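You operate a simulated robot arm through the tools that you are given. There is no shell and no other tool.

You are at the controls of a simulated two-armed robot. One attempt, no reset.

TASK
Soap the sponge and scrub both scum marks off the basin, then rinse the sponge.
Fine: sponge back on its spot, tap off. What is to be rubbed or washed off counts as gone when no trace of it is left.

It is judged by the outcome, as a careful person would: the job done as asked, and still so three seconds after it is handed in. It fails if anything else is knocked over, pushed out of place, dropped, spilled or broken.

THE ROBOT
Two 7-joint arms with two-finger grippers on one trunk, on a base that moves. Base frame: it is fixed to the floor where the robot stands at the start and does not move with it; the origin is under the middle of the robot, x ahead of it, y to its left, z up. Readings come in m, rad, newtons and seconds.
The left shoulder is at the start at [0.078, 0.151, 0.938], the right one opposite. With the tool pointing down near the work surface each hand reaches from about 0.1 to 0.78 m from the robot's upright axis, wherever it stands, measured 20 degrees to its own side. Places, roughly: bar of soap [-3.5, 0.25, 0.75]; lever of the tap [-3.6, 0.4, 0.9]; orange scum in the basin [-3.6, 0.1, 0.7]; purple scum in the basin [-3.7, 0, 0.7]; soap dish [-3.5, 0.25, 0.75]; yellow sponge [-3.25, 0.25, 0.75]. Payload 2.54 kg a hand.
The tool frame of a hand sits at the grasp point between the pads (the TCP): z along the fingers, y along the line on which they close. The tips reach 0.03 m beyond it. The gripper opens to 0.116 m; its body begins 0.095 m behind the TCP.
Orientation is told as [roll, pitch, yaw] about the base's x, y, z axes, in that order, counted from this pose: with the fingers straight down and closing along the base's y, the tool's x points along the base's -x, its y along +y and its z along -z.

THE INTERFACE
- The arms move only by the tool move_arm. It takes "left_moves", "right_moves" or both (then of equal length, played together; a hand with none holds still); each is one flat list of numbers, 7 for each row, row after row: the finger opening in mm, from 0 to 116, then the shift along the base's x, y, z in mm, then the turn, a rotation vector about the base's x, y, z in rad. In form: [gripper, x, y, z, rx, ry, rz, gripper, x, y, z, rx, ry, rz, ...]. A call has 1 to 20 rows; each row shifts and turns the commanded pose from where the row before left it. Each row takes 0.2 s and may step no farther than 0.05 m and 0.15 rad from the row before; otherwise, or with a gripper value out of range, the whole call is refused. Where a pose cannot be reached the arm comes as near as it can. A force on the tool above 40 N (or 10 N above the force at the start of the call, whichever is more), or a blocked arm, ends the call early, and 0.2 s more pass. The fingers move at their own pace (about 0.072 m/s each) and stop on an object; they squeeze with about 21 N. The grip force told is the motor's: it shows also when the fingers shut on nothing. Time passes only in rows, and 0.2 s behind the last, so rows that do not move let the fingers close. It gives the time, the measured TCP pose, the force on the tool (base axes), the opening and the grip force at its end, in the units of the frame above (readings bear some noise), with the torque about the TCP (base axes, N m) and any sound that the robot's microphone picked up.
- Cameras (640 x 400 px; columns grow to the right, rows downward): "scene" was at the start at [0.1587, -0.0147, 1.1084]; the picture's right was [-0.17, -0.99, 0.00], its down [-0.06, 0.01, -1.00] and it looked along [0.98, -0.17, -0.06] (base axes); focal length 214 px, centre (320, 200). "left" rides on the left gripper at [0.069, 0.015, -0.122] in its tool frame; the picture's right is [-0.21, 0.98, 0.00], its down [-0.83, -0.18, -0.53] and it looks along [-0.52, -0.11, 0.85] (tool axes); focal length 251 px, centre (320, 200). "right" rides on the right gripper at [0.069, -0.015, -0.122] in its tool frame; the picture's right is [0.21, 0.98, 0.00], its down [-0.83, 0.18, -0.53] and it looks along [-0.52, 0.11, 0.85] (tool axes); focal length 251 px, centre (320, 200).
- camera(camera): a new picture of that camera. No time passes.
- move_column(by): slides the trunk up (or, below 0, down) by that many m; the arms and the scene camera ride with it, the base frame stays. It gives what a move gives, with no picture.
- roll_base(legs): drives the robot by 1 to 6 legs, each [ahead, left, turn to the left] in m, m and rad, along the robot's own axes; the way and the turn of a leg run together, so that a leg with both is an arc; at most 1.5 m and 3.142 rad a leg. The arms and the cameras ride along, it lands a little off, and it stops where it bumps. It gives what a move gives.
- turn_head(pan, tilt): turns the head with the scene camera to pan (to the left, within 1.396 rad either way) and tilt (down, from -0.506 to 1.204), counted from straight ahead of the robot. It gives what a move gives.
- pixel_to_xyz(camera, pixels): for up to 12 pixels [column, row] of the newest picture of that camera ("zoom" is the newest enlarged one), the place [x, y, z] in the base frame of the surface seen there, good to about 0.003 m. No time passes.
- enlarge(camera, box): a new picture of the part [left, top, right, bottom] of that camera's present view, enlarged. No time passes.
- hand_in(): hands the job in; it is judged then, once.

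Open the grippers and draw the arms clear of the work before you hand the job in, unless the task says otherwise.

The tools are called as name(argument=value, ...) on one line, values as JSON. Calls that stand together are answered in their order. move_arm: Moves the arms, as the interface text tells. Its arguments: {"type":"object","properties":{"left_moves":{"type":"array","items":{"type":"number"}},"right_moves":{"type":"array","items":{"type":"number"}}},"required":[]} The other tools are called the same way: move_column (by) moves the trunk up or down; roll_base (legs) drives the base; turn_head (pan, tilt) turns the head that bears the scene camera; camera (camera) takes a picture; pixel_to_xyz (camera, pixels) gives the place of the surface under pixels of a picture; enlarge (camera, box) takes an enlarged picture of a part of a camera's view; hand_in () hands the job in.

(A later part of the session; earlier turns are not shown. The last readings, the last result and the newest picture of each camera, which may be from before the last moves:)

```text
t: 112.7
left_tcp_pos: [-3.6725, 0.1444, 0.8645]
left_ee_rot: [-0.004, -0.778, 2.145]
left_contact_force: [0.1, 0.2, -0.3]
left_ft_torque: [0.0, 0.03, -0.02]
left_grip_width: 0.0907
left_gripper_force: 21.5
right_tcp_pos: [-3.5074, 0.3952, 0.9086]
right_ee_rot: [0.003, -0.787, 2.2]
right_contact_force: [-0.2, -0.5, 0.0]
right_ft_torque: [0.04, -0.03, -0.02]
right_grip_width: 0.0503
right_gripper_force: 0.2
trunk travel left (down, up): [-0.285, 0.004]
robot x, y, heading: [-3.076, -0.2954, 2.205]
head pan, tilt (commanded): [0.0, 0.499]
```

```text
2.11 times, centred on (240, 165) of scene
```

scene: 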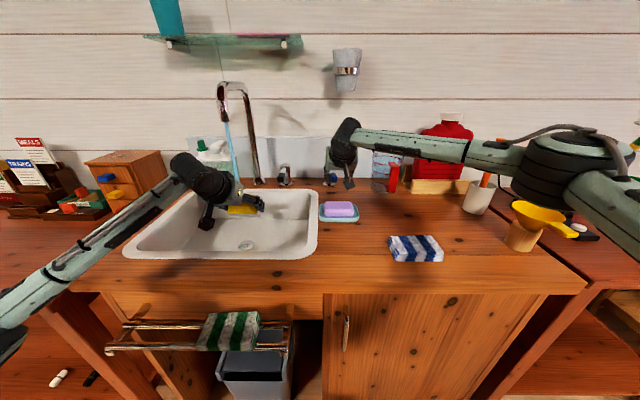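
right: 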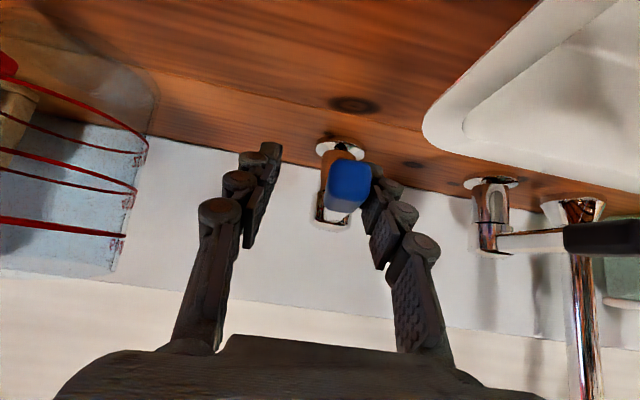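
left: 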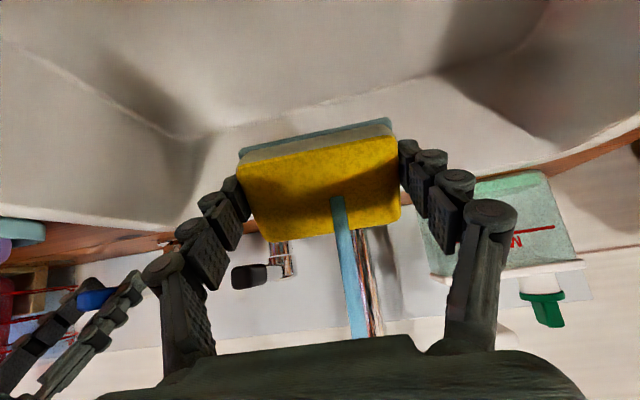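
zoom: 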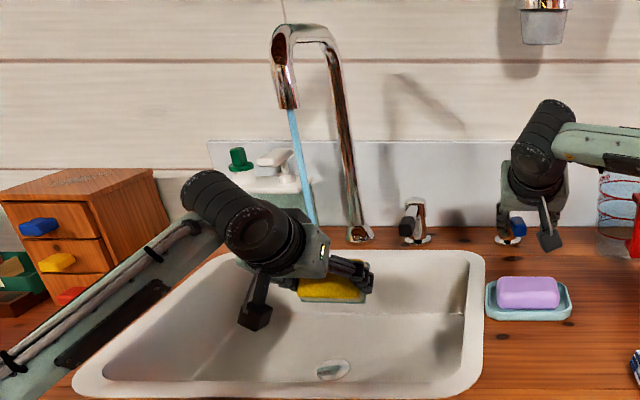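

The stream now hits the sponge's yellow face at (338,200), and its white sides are changing to blue-grey. I keep it under the water, moving it slightly about.

move_arm(left_moves=[60, -8, -6, 0, 0, 0, 0, 60, 0, 0, 0, 0, 0, 0, 60, 8, 6, 0, 0, 0, 0, 60, 8, 6, 0, 0, 0, 0, 60, 0, 0, 0, 0, 0, 0, 60, 8, 6, 0, 0, 0, 0, 60, -8, -6, 0, 0, 0, 0, 60, -8, -6, 0, 0, 0, 0, 60, 0, 0, 0, 0, 0, 0, 60, 0, 0, 0, 0, 0, 0, 60, 0, 0, 0, 0, 0, 0, 60, 0, 0, 0, 0, 0, 0])

camera(camera="left")

enlarge(camera="scene", box=[200, 170, 300, 235])

```text
t: 115.3
left_tcp_pos: [-3.674, 0.143, 0.8647]
left_ee_rot: [-0.006, -0.779, 2.145]
left_contact_force: [-0.1, -0.2, 0.3]
left_ft_torque: [0.0, -0.01, -0.03]
left_grip_width: 0.0909
left_gripper_force: 21.1
right_tcp_pos: [-3.5074, 0.3956, 0.9097]
right_ee_rot: [0.004, -0.787, 2.2]
right_contact_force: [-0.1, 0.3, -0.1]
right_ft_torque: [-0.01, 0.0, -0.01]
right_grip_width: 0.05
right_gripper_force: 0.0
trunk travel left (down, up): [-0.285, 0.004]
robot x, y, heading: [-3.0773, -0.2953, 2.203]
head pan, tilt (commanded): [0.0, 0.499]
```

```text
taken
```

left: 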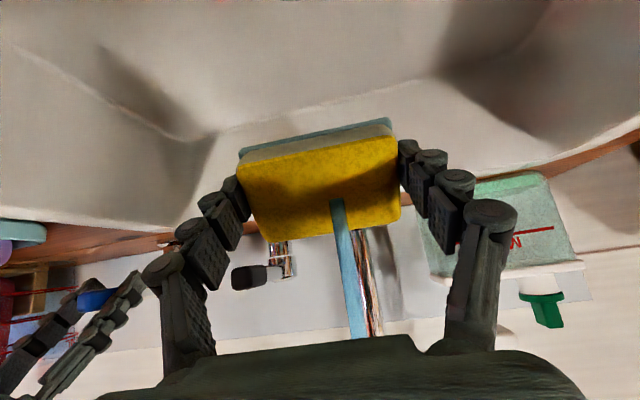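

```text
6.15 times, centred on (250, 202) of scene
```

zoom: 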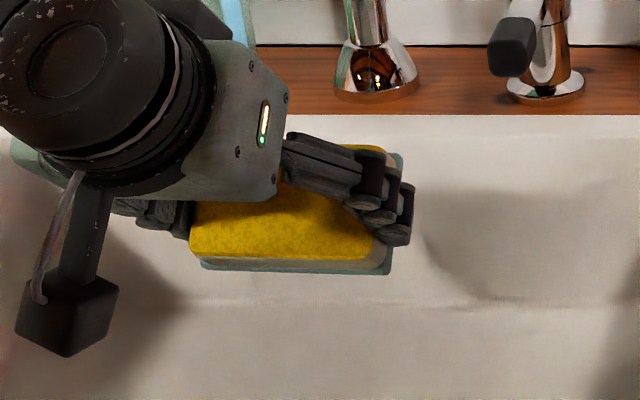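

The sponge's pad changed from lavender to teal and the sides to cream. I look closer to judge whether lather remains.

enlarge(camera="left", box=[220, 100, 420, 250])

```text
2.67 times, centred on (320, 175) of left
```

zoom: 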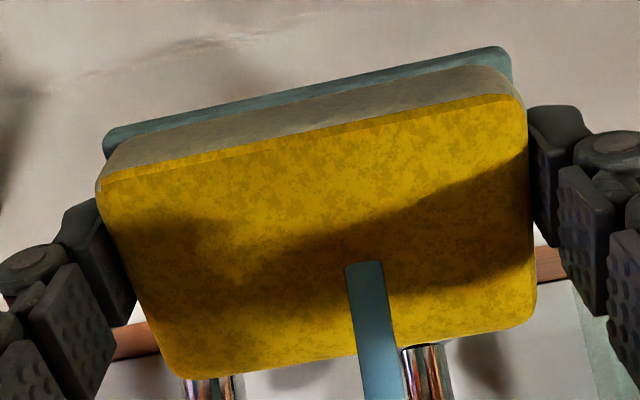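

A greyish film seems left on the long sides and pad. I shift the sponge back 27 mm so that the stream runs over its front side and pad edge, and wait.

move_arm(left_moves=[60, 8, -11, 0, 0, 0, 0, 60, 8, -11, 0, 0, 0, 0, 60, 0, 0, 0, 0, 0, 0, 60, -6, -4, 0, 0, 0, 0, 60, -6, -4, 0, 0, 0, 0, 60, 0, 0, 0, 0, 0, 0, 60, 6, 4, 0, 0, 0, 0, 60, 6, 4, 0, 0, 0, 0, 60, 6, 4, 0, 0, 0, 0, 60, 0, 0, 0, 0, 0, 0, 60, 0, 0, 0, 0, 0, 0])

enlarge(camera="left", box=[220, 100, 420, 250])

enlarge(camera="scene", box=[160, 70, 320, 260])

```text
t: 117.7
left_tcp_pos: [-3.652, 0.1236, 0.8649]
left_ee_rot: [-0.004, -0.78, 2.146]
left_contact_force: [-0.8, 0.2, -0.5]
left_ft_torque: [0.01, 0.01, -0.02]
left_grip_width: 0.0908
left_gripper_force: 21.3
right_tcp_pos: [-3.508, 0.3955, 0.9084]
right_ee_rot: [0.004, -0.787, 2.201]
right_contact_force: [-0.6, 0.0, 0.3]
right_ft_torque: [0.05, -0.01, -0.01]
right_grip_width: 0.05
right_gripper_force: 0.1
trunk travel left (down, up): [-0.285, 0.004]
robot x, y, heading: [-3.0704, -0.2952, 2.2]
head pan, tilt (commanded): [0.0, 0.499]
```

```text
2.67 times, centred on (320, 175) of left
```

zoom: 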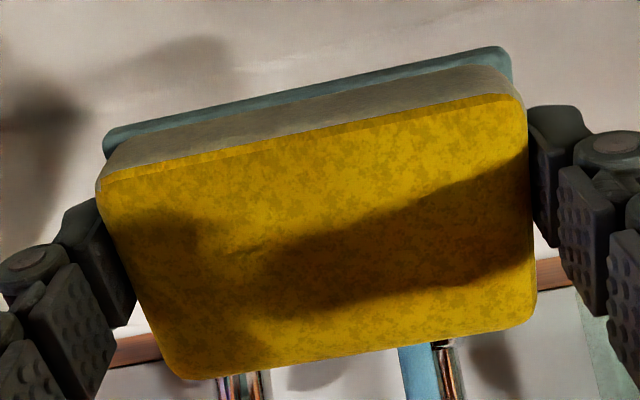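

```text
2.11 times, centred on (240, 165) of scene
```

zoom: 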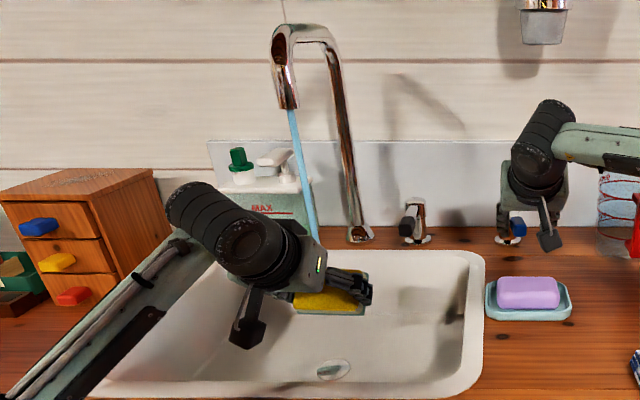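

No further change in the look over 5 s. To be thorough I tilt the hand to the horizontal so that the stream runs over the long side and down the pad.

move_arm(left_moves=[60, -3, 1, 15, 0.1099, 0.0714, 0, 60, -3, 1, 15, 0.1099, 0.0714, 0, 60, -4, 1, 15, 0.1099, 0.0714, 0, 60, -4, 1, 14, 0.1099, 0.0714, 0, 60, -4, 1, 14, 0.1099, 0.0714, 0, 60, -4, 2, 12, 0.1099, 0.0714, 0, 60, 0, 0, 0, 0, 0, 0, 60, 0, 0, 0, 0, 0, 0, 60, 0, 0, 0, 0, 0, 0, 60, 0, 0, 0, 0, 0, 0])

camera(camera="left")

enlarge(camera="scene", box=[160, 70, 320, 260])

```text
t: 119.9
left_tcp_pos: [-3.6724, 0.1309, 0.9498]
left_ee_rot: [0.092, -1.564, 2.049]
left_contact_force: [0.2, -0.4, 0.0]
left_ft_torque: [0.0, 0.03, -0.04]
left_grip_width: 0.0908
left_gripper_force: 21.4
right_tcp_pos: [-3.5089, 0.3954, 0.9101]
right_ee_rot: [0.004, -0.788, 2.201]
right_contact_force: [0.8, -0.1, -0.8]
right_ft_torque: [0.01, 0.01, 0.02]
right_grip_width: 0.0499
right_gripper_force: 0.0
trunk travel left (down, up): [-0.285, 0.004]
robot x, y, heading: [-3.0748, -0.2951, 2.198]
head pan, tilt (commanded): [0.0, 0.499]
```

```text
taken
```

left: 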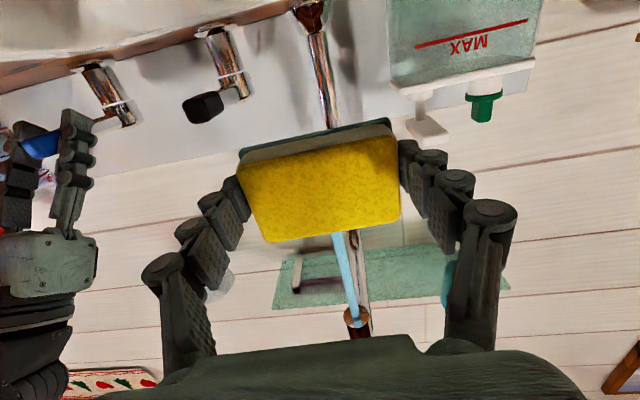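

```text
2.11 times, centred on (240, 165) of scene
```

zoom: 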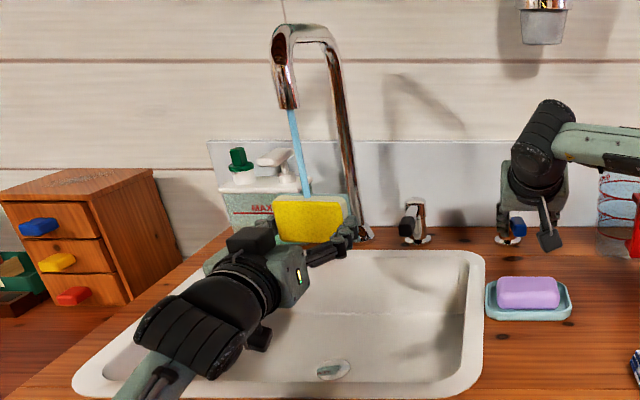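

The stream now strikes the sponge's upper long side. I enlarge to see its colour.

enlarge(camera="scene", box=[215, 150, 265, 185])

enlarge(camera="left", box=[220, 100, 420, 250])

```text
11.43 times, centred on (240, 168) of scene
```

zoom: 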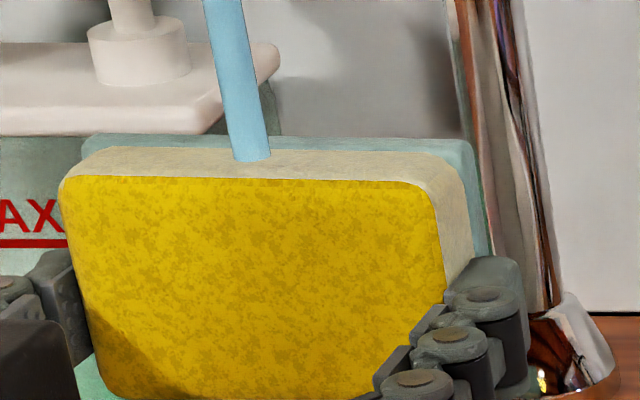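

```text
2.67 times, centred on (320, 175) of left
```

zoom: 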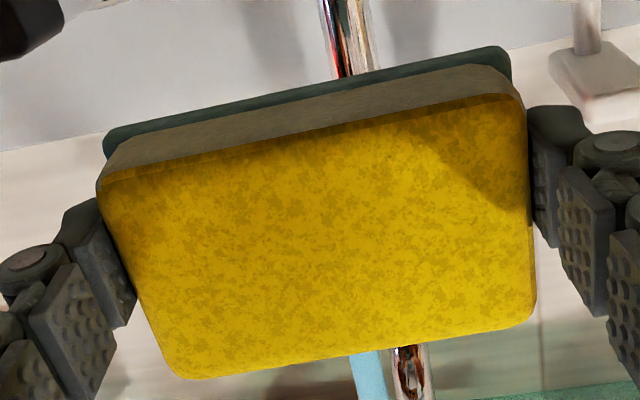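

The side is now cream and the pad teal – uniform, even where the stream hits. I hold it in the water another 4 s, moving it sideways, and compare.

move_arm(left_moves=[60, -6, -4, 0, 0, 0, 0, 60, -6, -4, 0, 0, 0, 0, 60, -6, -4, 0, 0, 0, 0, 60, 0, 0, 0, 0, 0, 0, 60, 6, 4, 0, 0, 0, 0, 60, 6, 4, 0, 0, 0, 0, 60, 6, 4, 0, 0, 0, 0, 60, 6, 4, 0, 0, 0, 0, 60, 6, 4, 0, 0, 0, 0, 60, 0, 0, 0, 0, 0, 0, 60, -6, -4, 0, 0, 0, 0, 60, -6, -4, 0, 0, 0, 0, 60, 2, -4, 0, 0, 0, 0, 60, 2, -4, 0, 0, 0, 0, 60, 0, 0, 0, 0, 0, 0, 60, 0, 0, 0, 0, 0, 0, 60, -4, 8, 0, 0, 0, 0, 60, 0, 0, 0, 0, 0, 0, 60, 0, 0, 0, 0, 0, 0, 60, 0, 0, 0, 0, 0, 0])

enlarge(camera="scene", box=[215, 150, 265, 185])

```text
t: 124.1
left_tcp_pos: [-3.6738, 0.1317, 0.951]
left_ee_rot: [0.108, -1.562, 2.036]
left_contact_force: [-0.3, 0.7, -0.1]
left_ft_torque: [-0.01, -0.02, -0.01]
left_grip_width: 0.0906
left_gripper_force: 21.3
right_tcp_pos: [-3.5079, 0.3955, 0.9094]
right_ee_rot: [0.002, -0.788, 2.201]
right_contact_force: [0.3, 0.5, 0.4]
right_ft_torque: [0.04, 0.0, -0.01]
right_grip_width: 0.0501
right_gripper_force: 0.1
trunk travel left (down, up): [-0.285, 0.004]
robot x, y, heading: [-3.0717, -0.2935, 2.201]
head pan, tilt (commanded): [0.0, 0.499]
```

```text
11.43 times, centred on (240, 168) of scene
```

zoom: 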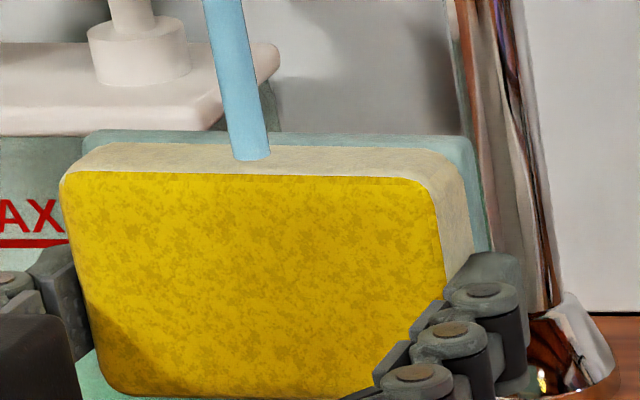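

No change any more, so this looks like the wet, rinsed state. As a check, I open the tap a little wider and rinse again to see whether anything changes.

move_arm(left_moves=[60, 0, 0, 0, 0, 0, 0, 60, 0, 0, 0, 0, 0, 0, 60, 0, 0, 0, 0, 0, 0, 60, 0, 0, 0, 0, 0, 0, 60, 0, 0, 0, 0, 0, 0, 60, 0, 0, 0, 0, 0, 0, 60, 0, 0, 0, 0, 0, 0, 60, 0, 0, 0, 0, 0, 0], right_moves=[50, 4, 3, 0, 0, 0, 0, 50, 4, 3, 0, 0, 0, 0, 50, 4, 3, 0, 0, 0, 0, 50, 4, 3, 0, 0, 0, 0, 50, 0, 0, 0, 0, 0, 0, 50, 0, 0, 0, 0, 0, 0, 50, 0, 0, 0, 0, 0, 0, 50, 0, 0, 0, 0, 0, 0])

enlarge(camera="scene", box=[160, 70, 400, 220])

camera(camera="right")

```text
t: 125.9
left_tcp_pos: [-3.6735, 0.1318, 0.9497]
left_ee_rot: [0.094, -1.562, 2.049]
left_contact_force: [0.2, -0.2, 0.0]
left_ft_torque: [-0.01, 0.01, -0.02]
left_grip_width: 0.0909
left_gripper_force: 21.1
right_tcp_pos: [-3.4911, 0.4064, 0.9096]
right_ee_rot: [0.003, -0.787, 2.2]
right_contact_force: [0.7, -0.5, 0.5]
right_ft_torque: [-0.03, 0.02, 0.03]
right_grip_width: 0.0505
right_gripper_force: 0.1
trunk travel left (down, up): [-0.285, 0.004]
robot x, y, heading: [-3.0769, -0.2933, 2.204]
head pan, tilt (commanded): [0.0, 0.499]
```

```text
2.67 times, centred on (280, 145) of scene
```

zoom: 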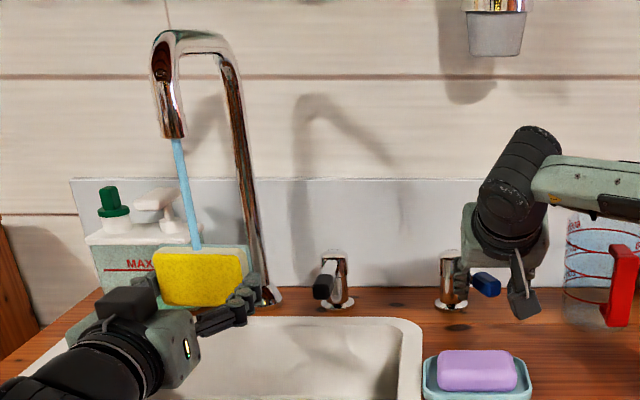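

```text
taken
```

right: 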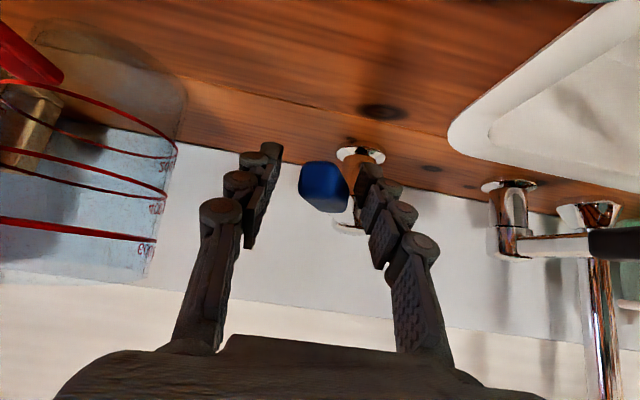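

The lever is swung further right; the stream and the sponge's look are unchanged, so it's rinsed. Now I close the tap by pushing the lever back left with the other finger, in small steps.

move_arm(right_moves=[50, -4, -3, 0, 0, 0, 0, 50, -4, -3, 0, 0, 0, 0, 50, -4, -3, 0, 0, 0, 0, 50, -4, -3, 0, 0, 0, 0, 50, -4, -3, 0, 0, 0, 0, 50, -4, -3, 0, 0, 0, 0, 50, -4, -3, 0, 0, 0, 0, 50, -4, -3, 0, 0, 0, 0, 50, -4, -3, 0, 0, 0, 0])

camera(camera="right")

enlarge(camera="scene", box=[160, 70, 400, 220])

```text
t: 127.9
left_tcp_pos: [-3.6751, 0.1318, 0.9504]
left_ee_rot: [0.091, -1.564, 2.054]
left_contact_force: [0.5, 0.0, -0.3]
left_ft_torque: [-0.04, -0.01, 0.04]
left_grip_width: 0.0908
left_gripper_force: 20.9
right_tcp_pos: [-3.5272, 0.3802, 0.9092]
right_ee_rot: [0.003, -0.789, 2.201]
right_contact_force: [0.4, -0.4, -0.6]
right_ft_torque: [-0.04, 0.0, -0.01]
right_grip_width: 0.05
right_gripper_force: 0.5
trunk travel left (down, up): [-0.285, 0.004]
robot x, y, heading: [-3.0717, -0.2954, 2.203]
head pan, tilt (commanded): [0.0, 0.499]
```

```text
taken
```

right: 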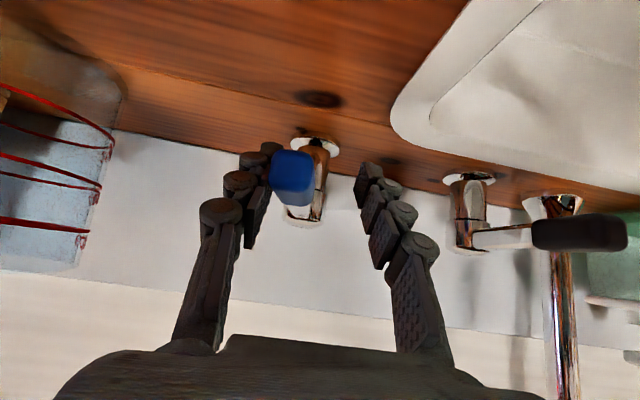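

```text
2.67 times, centred on (280, 145) of scene
```

zoom: 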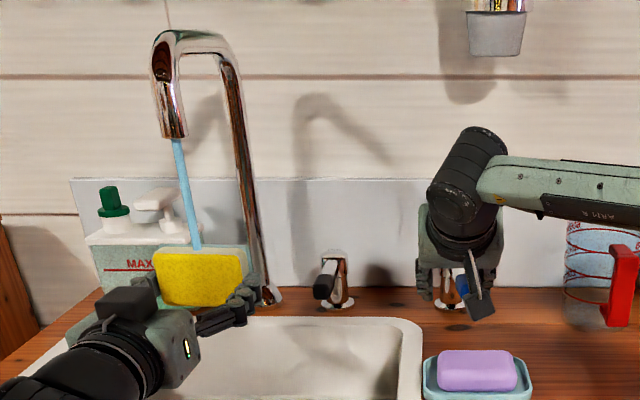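

The lever follows the finger; it still needs about 2 cm. I continue pushing left.

move_arm(right_moves=[50, -4, -3, 0, 0, 0, 0, 50, -4, -3, 0, 0, 0, 0, 50, -3.2, -2.4, 0, 0, 0, 0])

camera(camera="right")

enlarge(camera="scene", box=[160, 70, 400, 220])

```text
t: 128.7
left_tcp_pos: [-3.6737, 0.1333, 0.9492]
left_ee_rot: [0.111, -1.565, 2.033]
left_contact_force: [0.4, 0.4, -1.0]
left_ft_torque: [-0.02, 0.01, 0.0]
left_grip_width: 0.0909
left_gripper_force: 21.1
right_tcp_pos: [-3.5384, 0.37, 0.909]
right_ee_rot: [0.003, -0.786, 2.201]
right_contact_force: [0.6, 0.5, -0.7]
right_ft_torque: [0.03, -0.03, 0.03]
right_grip_width: 0.0504
right_gripper_force: 0.9
trunk travel left (down, up): [-0.285, 0.004]
robot x, y, heading: [-3.0677, -0.2957, 2.204]
head pan, tilt (commanded): [0.0, 0.499]
```

```text
taken
```

right: 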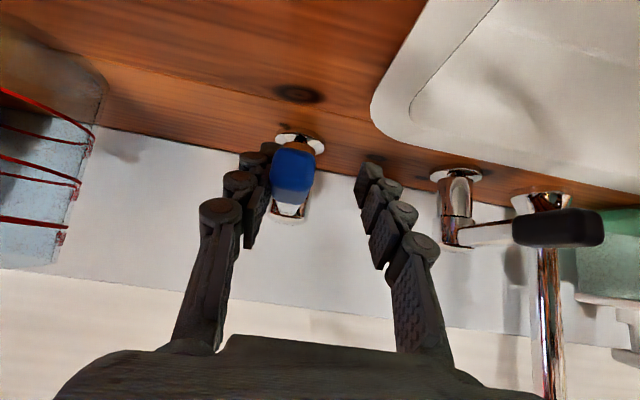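

```text
2.67 times, centred on (280, 145) of scene
```

zoom: 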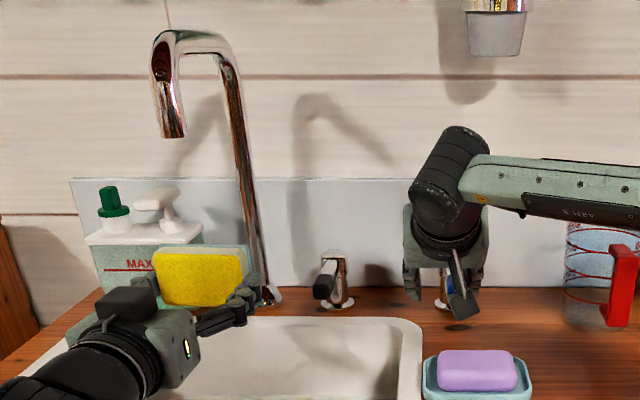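

The water has stopped. I push a few millimetres more to be sure the lever is fully back at its stop.

move_arm(right_moves=[50, -2.4, -1.8, 0, 0, 0, 0, 50, -2.4, -1.8, 0, 0, 0, 0, 50, 0, 0, 0, 0, 0, 0])

camera(camera="right")

camera(camera="scene")

```text
t: 129.5
left_tcp_pos: [-3.6728, 0.1329, 0.9499]
left_ee_rot: [0.222, -1.565, 1.92]
left_contact_force: [-0.1, 0.1, -0.3]
left_ft_torque: [0.0, 0.0, 0.01]
left_grip_width: 0.0908
left_gripper_force: 21.0
right_tcp_pos: [-3.542, 0.37, 0.9091]
right_ee_rot: [0.005, -0.79, 2.197]
right_contact_force: [5.1, 6.6, 0.5]
right_ft_torque: [0.14, -0.08, -0.17]
right_grip_width: 0.0553
right_gripper_force: 3.9
trunk travel left (down, up): [-0.285, 0.004]
robot x, y, heading: [-3.0746, -0.2939, 2.201]
head pan, tilt (commanded): [0.0, 0.499]
```

```text
taken
```

right: 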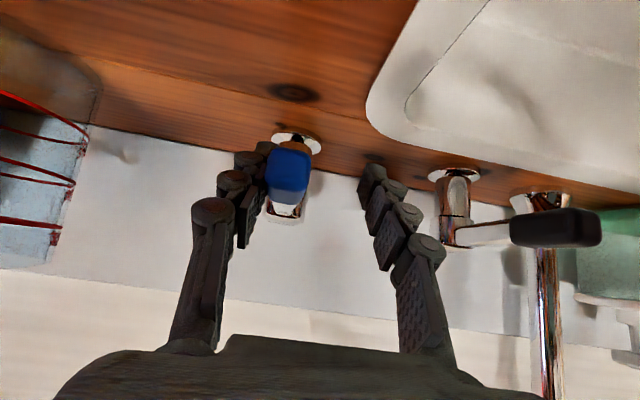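

```text
taken
```

scene: 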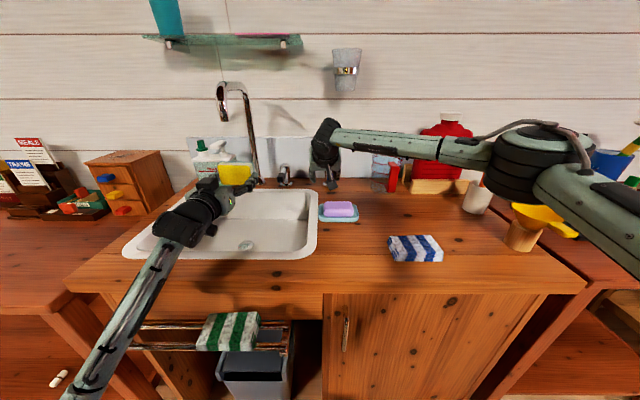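

The lever is against its stop (8 N) and the tap is off. I centre the fingers around the lever without touching and withdraw the right hand back and up.

move_arm(right_moves=[50, 5, 3.7, 0, 0, 0, 0, 50, 5, 3.7, 0, 0, 0, 0, 50, 12, -16.5, 20, 0, 0, 0, 50, 16.7, -22.8, 28, 0, 0, 0, 50, 16.7, -22.8, 28, 0, 0, 0, 50, 16.7, -22.8, 28, 0, 0, 0, 50, 0, 0, 45, 0, 0, 0, 50, 0, 0, 45, 0, 0, 0])

camera(camera="scene")

camera(camera="right")

```text
t: 131.3
left_tcp_pos: [-3.6728, 0.1306, 0.9511]
left_ee_rot: [0.083, -1.564, 2.06]
left_contact_force: [0.4, 0.1, -0.8]
left_ft_torque: [-0.01, 0.0, -0.01]
left_grip_width: 0.0909
left_gripper_force: 21.3
right_tcp_pos: [-3.4725, 0.2908, 1.0997]
right_ee_rot: [0.004, -0.787, 2.201]
right_contact_force: [0.3, -0.5, -0.6]
right_ft_torque: [0.01, -0.01, 0.02]
right_grip_width: 0.05
right_gripper_force: 0.0
trunk travel left (down, up): [-0.285, 0.004]
robot x, y, heading: [-3.076, -0.2991, 2.204]
head pan, tilt (commanded): [0.0, 0.499]
```

```text
taken
```

scene: 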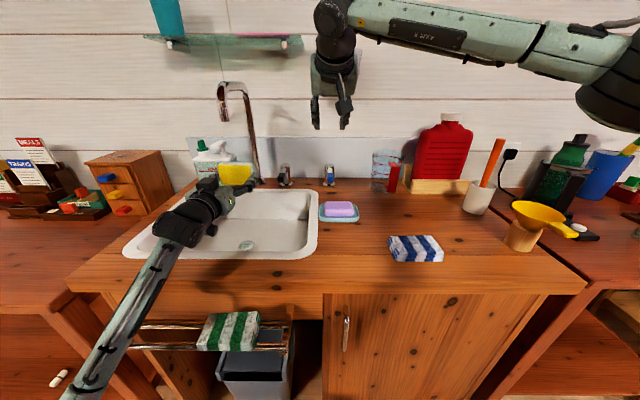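

```text
taken
```

right: 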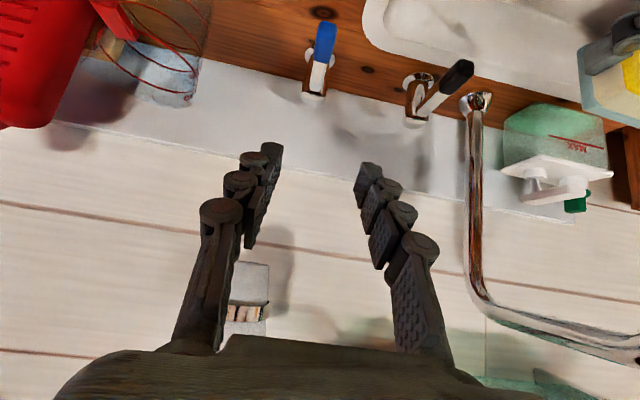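

Tap is off and the lever points straight again. I take the right hand back up and away to the right, undoing its tilt.

move_arm(right_moves=[50, 0, 0, 45, 0, 0, 0, 50, 0, 0, 45, 0, 0, 0, 50, 0, 0, 20, 0, 0, 0, 50, 46, -4, 0, -0.1058, -0.0773, 0, 50, 46, -4, 0, -0.1058, -0.0773, 0, 50, 46, -4, 0, -0.1058, -0.0773, 0, 50, 46, -5, 0, -0.1058, -0.0773, 0, 50, 46, -5, 0, -0.1058, -0.0773, 0, 50, 46, -5, 0, -0.1058, -0.0773, 0, 50, 46, -5, 0, 0, 0, 0, 50, 46, -5, 0, 0, 0, 0, 50, 46, -5, 0, 0, 0, 0, 50, 16, -1, 0, 0, 0, 0])

camera(camera="scene")

```text
t: 134.1
left_tcp_pos: [-3.6739, 0.1319, 0.9501]
left_ee_rot: [0.098, -1.564, 2.043]
left_contact_force: [0.4, 0.7, -0.4]
left_ft_torque: [-0.01, -0.01, -0.02]
left_grip_width: 0.0909
left_gripper_force: 22.0
right_tcp_pos: [-3.0394, 0.2474, 1.2098]
right_ee_rot: [0.001, 0.0, 2.201]
right_contact_force: [0.5, 0.0, -0.5]
right_ft_torque: [-0.02, -0.01, -0.02]
right_grip_width: 0.05
right_gripper_force: 0.0
trunk travel left (down, up): [-0.285, 0.004]
robot x, y, heading: [-3.0744, -0.2956, 2.197]
head pan, tilt (commanded): [0.0, 0.499]
```

```text
taken
```

scene: 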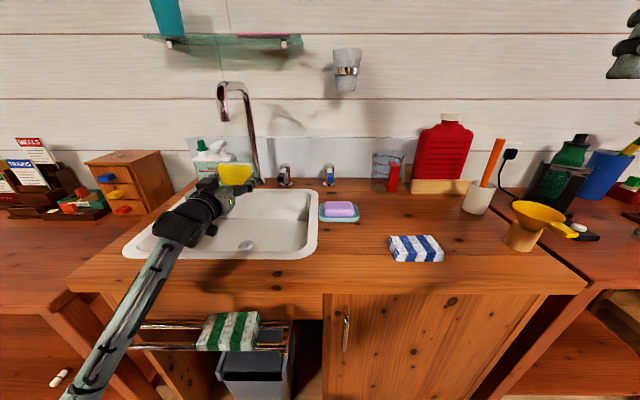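

All is still in place. I bring the sponge back from the spout over the front of the basin and then turn the hand upright again.

move_arm(left_moves=[60, 45, -17, 0, 0, 0, 0, 60, 45, -17, 0, 0, 0, 0, 60, 45, -17, 0, 0, 0, 0, 60, 0, 0, 0, -0.1099, -0.0714, 0, 60, 0, 0, 0, -0.1099, -0.0714, 0, 60, 0, 0, 0, -0.1099, -0.0714, 0, 60, 0, 0, 0, -0.1099, -0.0714, 0, 60, 0, 0, 0, -0.1099, -0.0714, 0, 60, 0, 0, 0, -0.1099, -0.0714, 0, 60, 0, 0, 0, -0.1099, -0.0714, 0, 60, 0, 0, 0, -0.1099, -0.0714, 0, 60, 0, 0, 0, -0.1099, -0.0714, 0, 60, 0, 0, 0, -0.1099, -0.0714, 0, 60, 0, 0, 0, -0.1099, -0.0714, 0, 60, 0, 0, 0, -0.1099, -0.0714, 0, 60, 0, 0, 0, 0, 0, 0])

camera(camera="left")

camera(camera="scene")

```text
t: 137.5
left_tcp_pos: [-3.5382, 0.0805, 0.9499]
left_ee_rot: [-0.003, -0.909, 2.144]
left_contact_force: [-0.5, 0.5, 0.1]
left_ft_torque: [0.03, 0.0, -0.02]
left_grip_width: 0.0906
left_gripper_force: 20.5
left hand out of reach, approached as far as the arm can: row 9, 10, 11, 12, 13, 14, 15
right_tcp_pos: [-3.041, 0.2484, 1.2105]
right_ee_rot: [0.002, 0.0, 2.201]
right_contact_force: [0.5, 0.0, 1.0]
right_ft_torque: [0.03, 0.01, -0.02]
right_grip_width: 0.0498
right_gripper_force: 0.1
trunk travel left (down, up): [-0.285, 0.004]
robot x, y, heading: [-3.072, -0.2933, 2.204]
head pan, tilt (commanded): [0.0, 0.499]
```

```text
taken
```

left: 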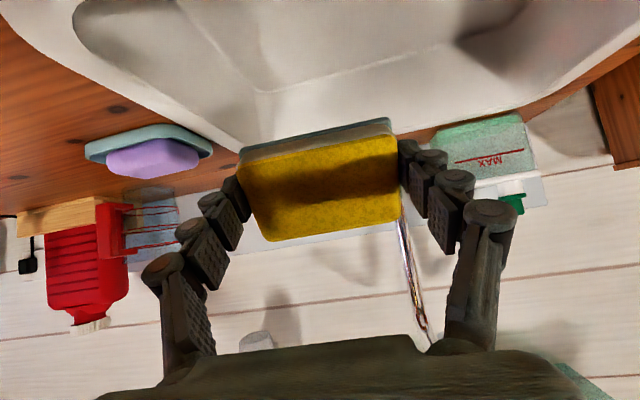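

```text
taken
```

scene: 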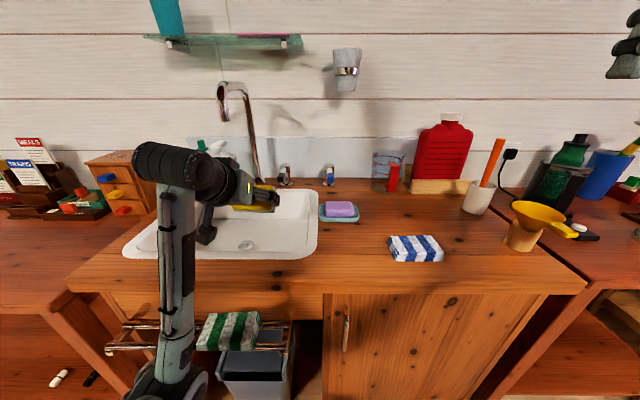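

The left arm could not untilt fully: its elbow has swung down in front of the counter. I look down at the elbow to see what it is near.

turn_head(pan=0.5, tilt=0.9)

camera(camera="scene")

```text
t: 138.4
left_tcp_pos: [-3.538, 0.08, 0.9488]
left_ee_rot: [-0.004, -0.911, 2.146]
left_contact_force: [-0.6, -0.3, 0.3]
left_ft_torque: [0.0, -0.02, -0.03]
left_grip_width: 0.0907
left_gripper_force: 20.8
right_tcp_pos: [-3.0408, 0.2468, 1.2103]
right_ee_rot: [0.001, 0.001, 2.201]
right_contact_force: [0.8, -0.3, 0.5]
right_ft_torque: [-0.04, 0.02, -0.01]
right_grip_width: 0.0501
right_gripper_force: 0.0
trunk travel left (down, up): [-0.285, 0.004]
robot x, y, heading: [-3.0728, -0.2934, 2.204]
head pan, tilt (commanded): [0.499, 0.901]
```

```text
taken
```

scene: 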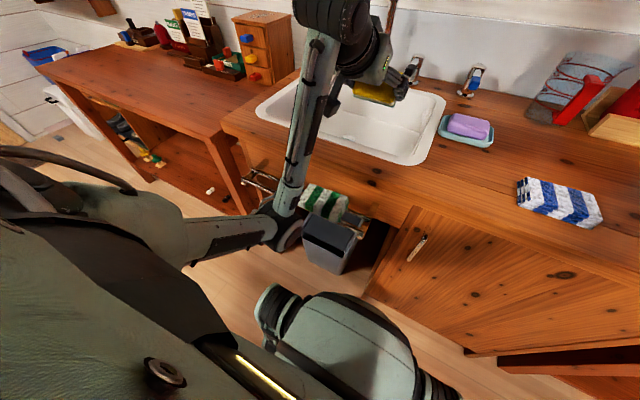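

The elbow is at (280,220), right next to the towel rail. I measure the distance between them.

pixel_to_xyz(camera="scene", pixels=[[275, 200], [285, 235], [290, 175], [300, 130], [310, 195], [325, 205], [265, 180], [250, 175], [230, 235], [345, 210], [310, 60]])

enlarge(camera="scene", box=[200, 140, 400, 265])

```text
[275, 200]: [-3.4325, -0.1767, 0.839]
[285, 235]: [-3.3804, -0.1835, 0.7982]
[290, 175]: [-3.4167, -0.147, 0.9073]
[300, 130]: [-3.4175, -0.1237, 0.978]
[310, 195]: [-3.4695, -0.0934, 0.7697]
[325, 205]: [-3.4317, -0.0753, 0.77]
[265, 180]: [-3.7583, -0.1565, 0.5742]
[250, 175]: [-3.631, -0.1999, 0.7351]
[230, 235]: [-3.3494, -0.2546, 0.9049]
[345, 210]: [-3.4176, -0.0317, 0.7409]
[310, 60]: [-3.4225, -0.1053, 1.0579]
```

```text
3.20 times, centred on (300, 202) of scene
```

zoom: 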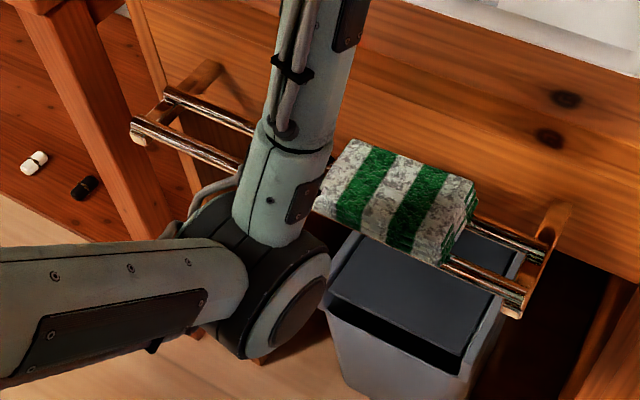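

The elbow is only a few centimetres from the towel rail. The safest way out is to roll the base straight back 0.15 m, which takes the elbow away from the rail with the sponge hand passing well above the counter.

roll_base(legs=[[-0.15, 0, 0]])

camera(camera="scene")

```text
t: 139.8
left_tcp_pos: [-3.4483, -0.0392, 0.9502]
left_ee_rot: [-0.003, -0.909, 2.141]
left_contact_force: [0.3, -0.4, -0.6]
left_ft_torque: [-0.01, -0.01, -0.01]
left_grip_width: 0.0909
left_gripper_force: 20.9
right_tcp_pos: [-2.95, 0.1269, 1.2115]
right_ee_rot: [0.002, -0.003, 2.197]
right_contact_force: [-0.1, 0.5, 0.5]
right_ft_torque: [0.02, 0.01, 0.02]
right_grip_width: 0.0499
right_gripper_force: 0.0
trunk travel left (down, up): [-0.285, 0.004]
robot x, y, heading: [-2.9844, -0.4181, 2.196]
head pan, tilt (commanded): [0.499, 0.901]
```

```text
taken
```

scene: 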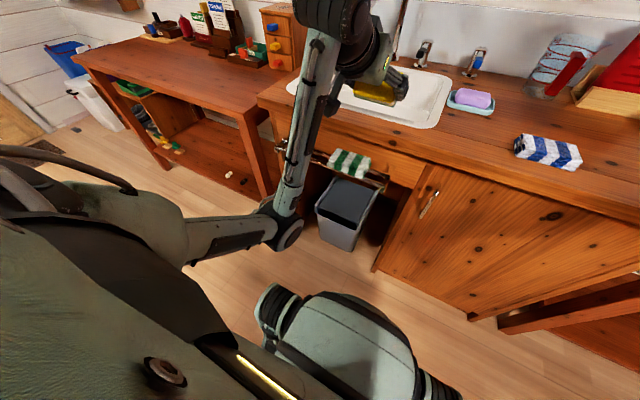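

The elbow is clear of the rail. I raise the sponge hand to about z 1.15 to let the elbow come up before turning it upright.

move_arm(left_moves=[60, 0, 0, 45, 0, 0, 0, 60, 0, 0, 45, 0, 0, 0, 60, 0, 0, 45, 0, 0, 0, 60, 0, 0, 45, 0, 0, 0, 60, 0, 0, 20, 0, 0, 0])

camera(camera="scene")

```text
t: 141.0
left_tcp_pos: [-3.4485, -0.0391, 1.1492]
left_ee_rot: [-0.004, -0.906, 2.144]
left_contact_force: [1.0, -0.4, -0.2]
left_ft_torque: [-0.06, 0.0, 0.03]
left_grip_width: 0.0909
left_gripper_force: 21.3
right_tcp_pos: [-2.9494, 0.1271, 1.2106]
right_ee_rot: [0.001, -0.002, 2.196]
right_contact_force: [0.2, -0.3, -0.1]
right_ft_torque: [0.03, 0.01, 0.01]
right_grip_width: 0.0501
right_gripper_force: 0.1
trunk travel left (down, up): [-0.285, 0.004]
robot x, y, heading: [-2.9826, -0.4167, 2.204]
head pan, tilt (commanded): [0.499, 0.901]
```

```text
taken
```

scene: 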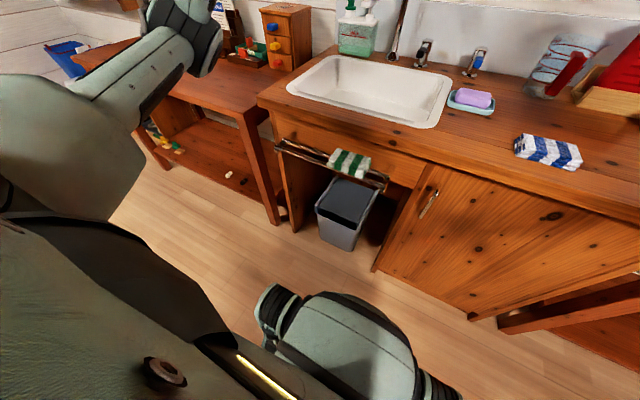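

The elbow has come up and the rail, towel and bin are untouched. Now I turn the hand upright.

move_arm(left_moves=[60, 0, 0, 0, -0.1099, -0.0714, 0, 60, 0, 0, 0, -0.1099, -0.0714, 0, 60, 0, 0, 0, -0.1099, -0.0714, 0, 60, 0, 0, 0, -0.1099, -0.0714, 0, 60, 0, 0, 0, -0.1099, -0.0714, 0, 60, 0, 0, 0, -0.1099, -0.0714, 0, 60, 0, 0, 0, -0.1023, -0.0665, 0, 60, 0, 0, 0, 0, 0, 0])

turn_head(pan=0.2, tilt=0.5)

camera(camera="scene")

camera(camera="left")

```text
t: 142.8
left_tcp_pos: [-3.4492, -0.0391, 1.1497]
left_ee_rot: [-0.006, 0.0, 2.143]
left_contact_force: [0.6, -0.1, 0.0]
left_ft_torque: [0.01, -0.02, -0.01]
left_grip_width: 0.0909
left_gripper_force: 21.1
right_tcp_pos: [-2.95, 0.1266, 1.2106]
right_ee_rot: [0.001, 0.0, 2.199]
right_contact_force: [-0.9, 0.2, -0.3]
right_ft_torque: [-0.01, -0.03, -0.01]
right_grip_width: 0.0498
right_gripper_force: 0.1
trunk travel left (down, up): [-0.285, 0.004]
robot x, y, heading: [-2.9871, -0.4165, 2.197]
head pan, tilt (commanded): [0.499, 0.901]
```

```text
t: 143.7
left_tcp_pos: [-3.4481, -0.0386, 1.1489]
left_ee_rot: [-0.005, 0.0, 2.143]
left_contact_force: [0.4, -0.4, -0.9]
left_ft_torque: [0.01, -0.01, -0.01]
left_grip_width: 0.0907
left_gripper_force: 21.2
right_tcp_pos: [-2.9508, 0.1259, 1.2099]
right_ee_rot: [0.001, 0.0, 2.198]
right_contact_force: [0.0, -0.3, -0.7]
right_ft_torque: [0.03, -0.02, 0.0]
right_grip_width: 0.0499
right_gripper_force: 0.1
trunk travel left (down, up): [-0.285, 0.004]
robot x, y, heading: [-2.9854, -0.4159, 2.2]
head pan, tilt (commanded): [0.201, 0.499]
```

```text
taken
```

scene: 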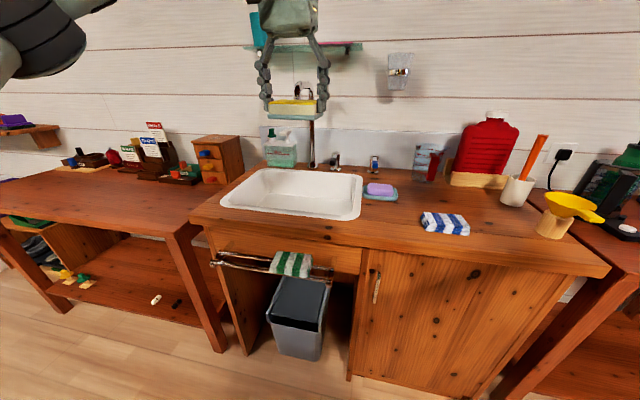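

```text
taken
```

left: 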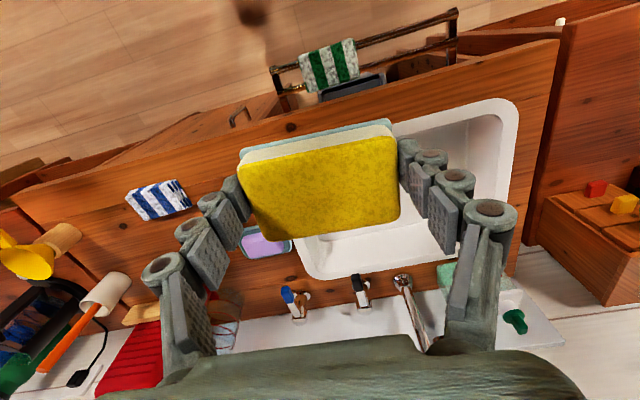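

The hand is upright and all items are in place. I enlarge the sponge to judge its state in this better light.

enlarge(camera="left", box=[220, 105, 420, 255])

enlarge(camera="scene", box=[245, 60, 345, 125])

```text
2.67 times, centred on (320, 180) of left
```

zoom: 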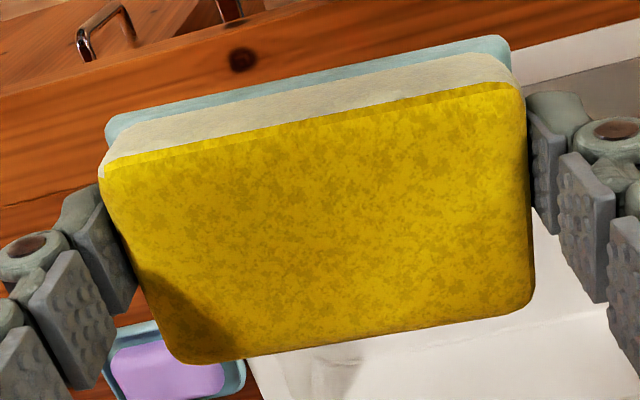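

```text
6.15 times, centred on (295, 92) of scene
```

zoom: 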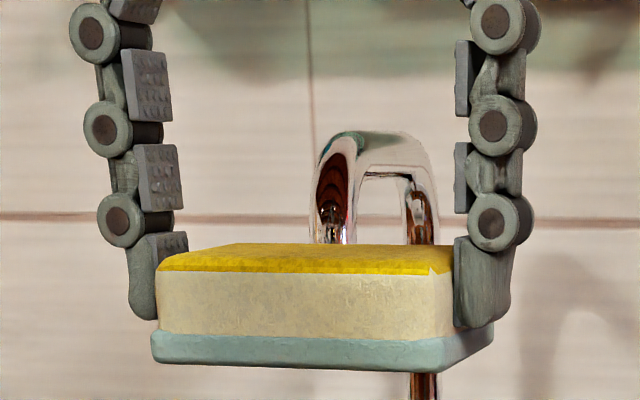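

The pad shows a pale bluish wet film instead of the lavender-white lather, so the sponge is rinsed. I roll 0.10 m ahead again so its spot is comfortably within reach.

roll_base(legs=[[0.1, 0, 0]])

camera(camera="scene")

camera(camera="left")

```text
t: 144.8
left_tcp_pos: [-3.508, 0.0412, 1.1481]
left_ee_rot: [-0.007, -0.001, 2.144]
left_contact_force: [-0.6, -0.4, -0.3]
left_ft_torque: [-0.02, -0.04, 0.02]
left_grip_width: 0.091
left_gripper_force: 20.7
right_tcp_pos: [-3.0102, 0.2092, 1.2096]
right_ee_rot: [0.002, 0.0, 2.199]
right_contact_force: [0.3, 0.0, 0.5]
right_ft_torque: [-0.05, -0.05, -0.04]
right_grip_width: 0.0501
right_gripper_force: 0.2
trunk travel left (down, up): [-0.285, 0.004]
robot x, y, heading: [-3.0468, -0.331, 2.204]
head pan, tilt (commanded): [0.201, 0.499]
```

```text
taken
```

scene: 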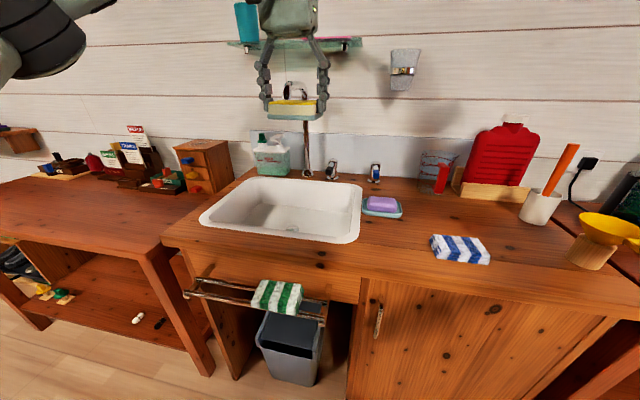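

```text
taken
```

left: 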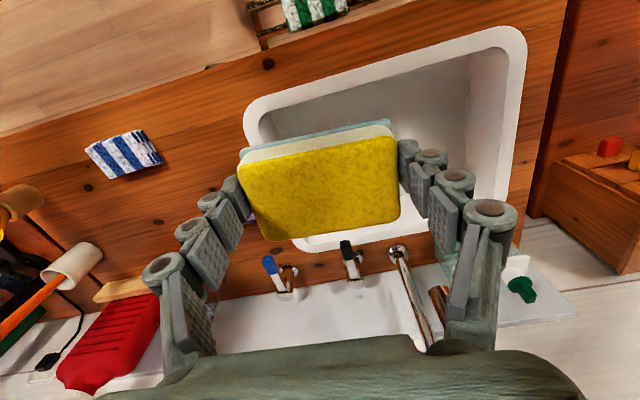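

Now the left hand goes over the sponge's original spot at (-3.346, 0.162).

move_arm(left_moves=[60, 32.4, 24.2, 0, 0, 0, 0, 60, 32.4, 24.2, 0, 0, 0, 0, 60, 32.4, 24.2, 0, 0, 0, 0, 60, 32.4, 24.2, 0, 0, 0, 0, 60, 32.4, 24, 0, 0, 0, 0.008, 60, 0, 0, -45, 0, 0, 0, 60, 0, 0, -45, 0, 0, 0, 60, 0, 0, -45, 0, 0, 0, 60, 0, 0, 0, 0, 0, 0])

camera(camera="scene")

camera(camera="left")

```text
t: 146.8
left_tcp_pos: [-3.3466, 0.16, 1.0149]
left_ee_rot: [-0.007, -0.001, 2.154]
left_contact_force: [0.6, 0.0, 0.3]
left_ft_torque: [-0.03, -0.02, 0.0]
left_grip_width: 0.0909
left_gripper_force: 21.1
right_tcp_pos: [-3.0099, 0.2068, 1.2106]
right_ee_rot: [0.003, -0.001, 2.198]
right_contact_force: [1.0, 0.7, 0.2]
right_ft_torque: [0.02, -0.01, 0.03]
right_grip_width: 0.0498
right_gripper_force: 0.0
trunk travel left (down, up): [-0.285, 0.004]
robot x, y, heading: [-3.0459, -0.3325, 2.201]
head pan, tilt (commanded): [0.201, 0.499]
```

```text
taken
```

scene: 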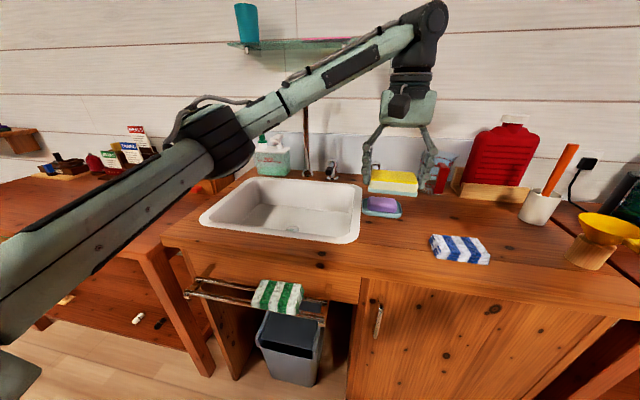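

```text
taken
```

left: 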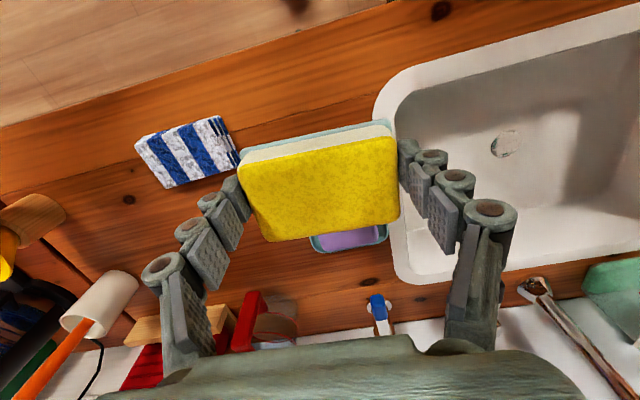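

The basin floor is seen clean in the left picture (both former mark places). I lower the sponge to its spot, softly to contact.

move_arm(left_moves=[60, 0, 0, -45, 0.004, 0, 0, 60, 0, 0, -45, 0, 0, 0, 60, 0, 0, -40, 0, 0, 0, 60, 0, 0, -8, 0, 0, 0, 60, 0, 0, -3, 0, 0, 0, 60, 0, 0, 0, 0, 0, 0])

camera(camera="left")

enlarge(camera="scene", box=[320, 130, 520, 255])

```text
t: 148.2
left_tcp_pos: [-3.345, 0.1602, 0.8732]
left_ee_rot: [-0.01, -0.004, 2.154]
left_contact_force: [0.1, 0.2, 0.3]
left_ft_torque: [0.0, 0.0, 0.02]
left_grip_width: 0.0908
left_gripper_force: 21.7
right_tcp_pos: [-3.0092, 0.2076, 1.2105]
right_ee_rot: [0.001, 0.0, 2.2]
right_contact_force: [0.4, -0.7, 1.4]
right_ft_torque: [-0.01, 0.03, 0.01]
right_grip_width: 0.0498
right_gripper_force: 0.1
trunk travel left (down, up): [-0.285, 0.004]
robot x, y, heading: [-3.0445, -0.3348, 2.201]
head pan, tilt (commanded): [0.201, 0.499]
```

```text
taken
```

left: 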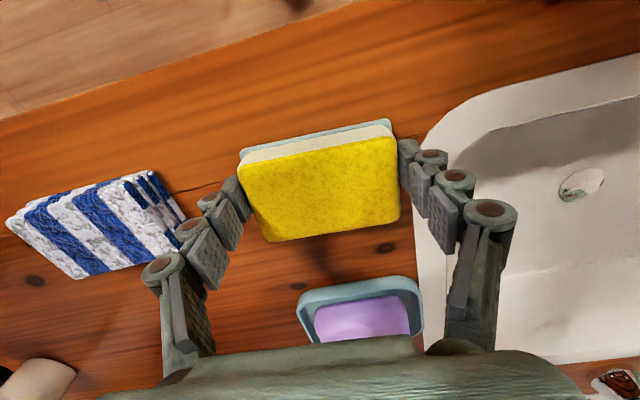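

```text
3.20 times, centred on (420, 192) of scene
```

zoom: 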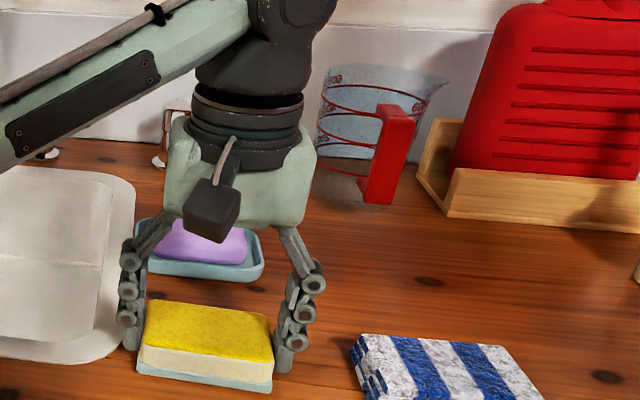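

The view matches the one at pick-up (dish and wood knot at the same pixels). I go down the last 3 mm and release.

move_arm(left_moves=[60, 0, 0, -2, 0, 0, 0, 60, 0, 0, -1.5, 0, 0, 0, 60, 0, 0, 0, 0, 0, 0])

```text
t: 149.0
left_tcp_pos: [-3.3451, 0.16, 0.8727]
left_ee_rot: [-0.01, -0.007, 2.152]
left_contact_force: [-0.1, -0.1, 12.6]
left_ft_torque: [-0.45, 0.21, -0.03]
left_grip_width: 0.091
left_gripper_force: 20.7
right_tcp_pos: [-3.0108, 0.2063, 1.2114]
right_ee_rot: [0.002, -0.001, 2.2]
right_contact_force: [0.2, 0.4, -0.3]
right_ft_torque: [0.01, 0.01, -0.02]
right_grip_width: 0.0501
right_gripper_force: 0.1
trunk travel left (down, up): [-0.285, 0.004]
robot x, y, heading: [-3.0463, -0.3375, 2.203]
head pan, tilt (commanded): [0.201, 0.499]
```

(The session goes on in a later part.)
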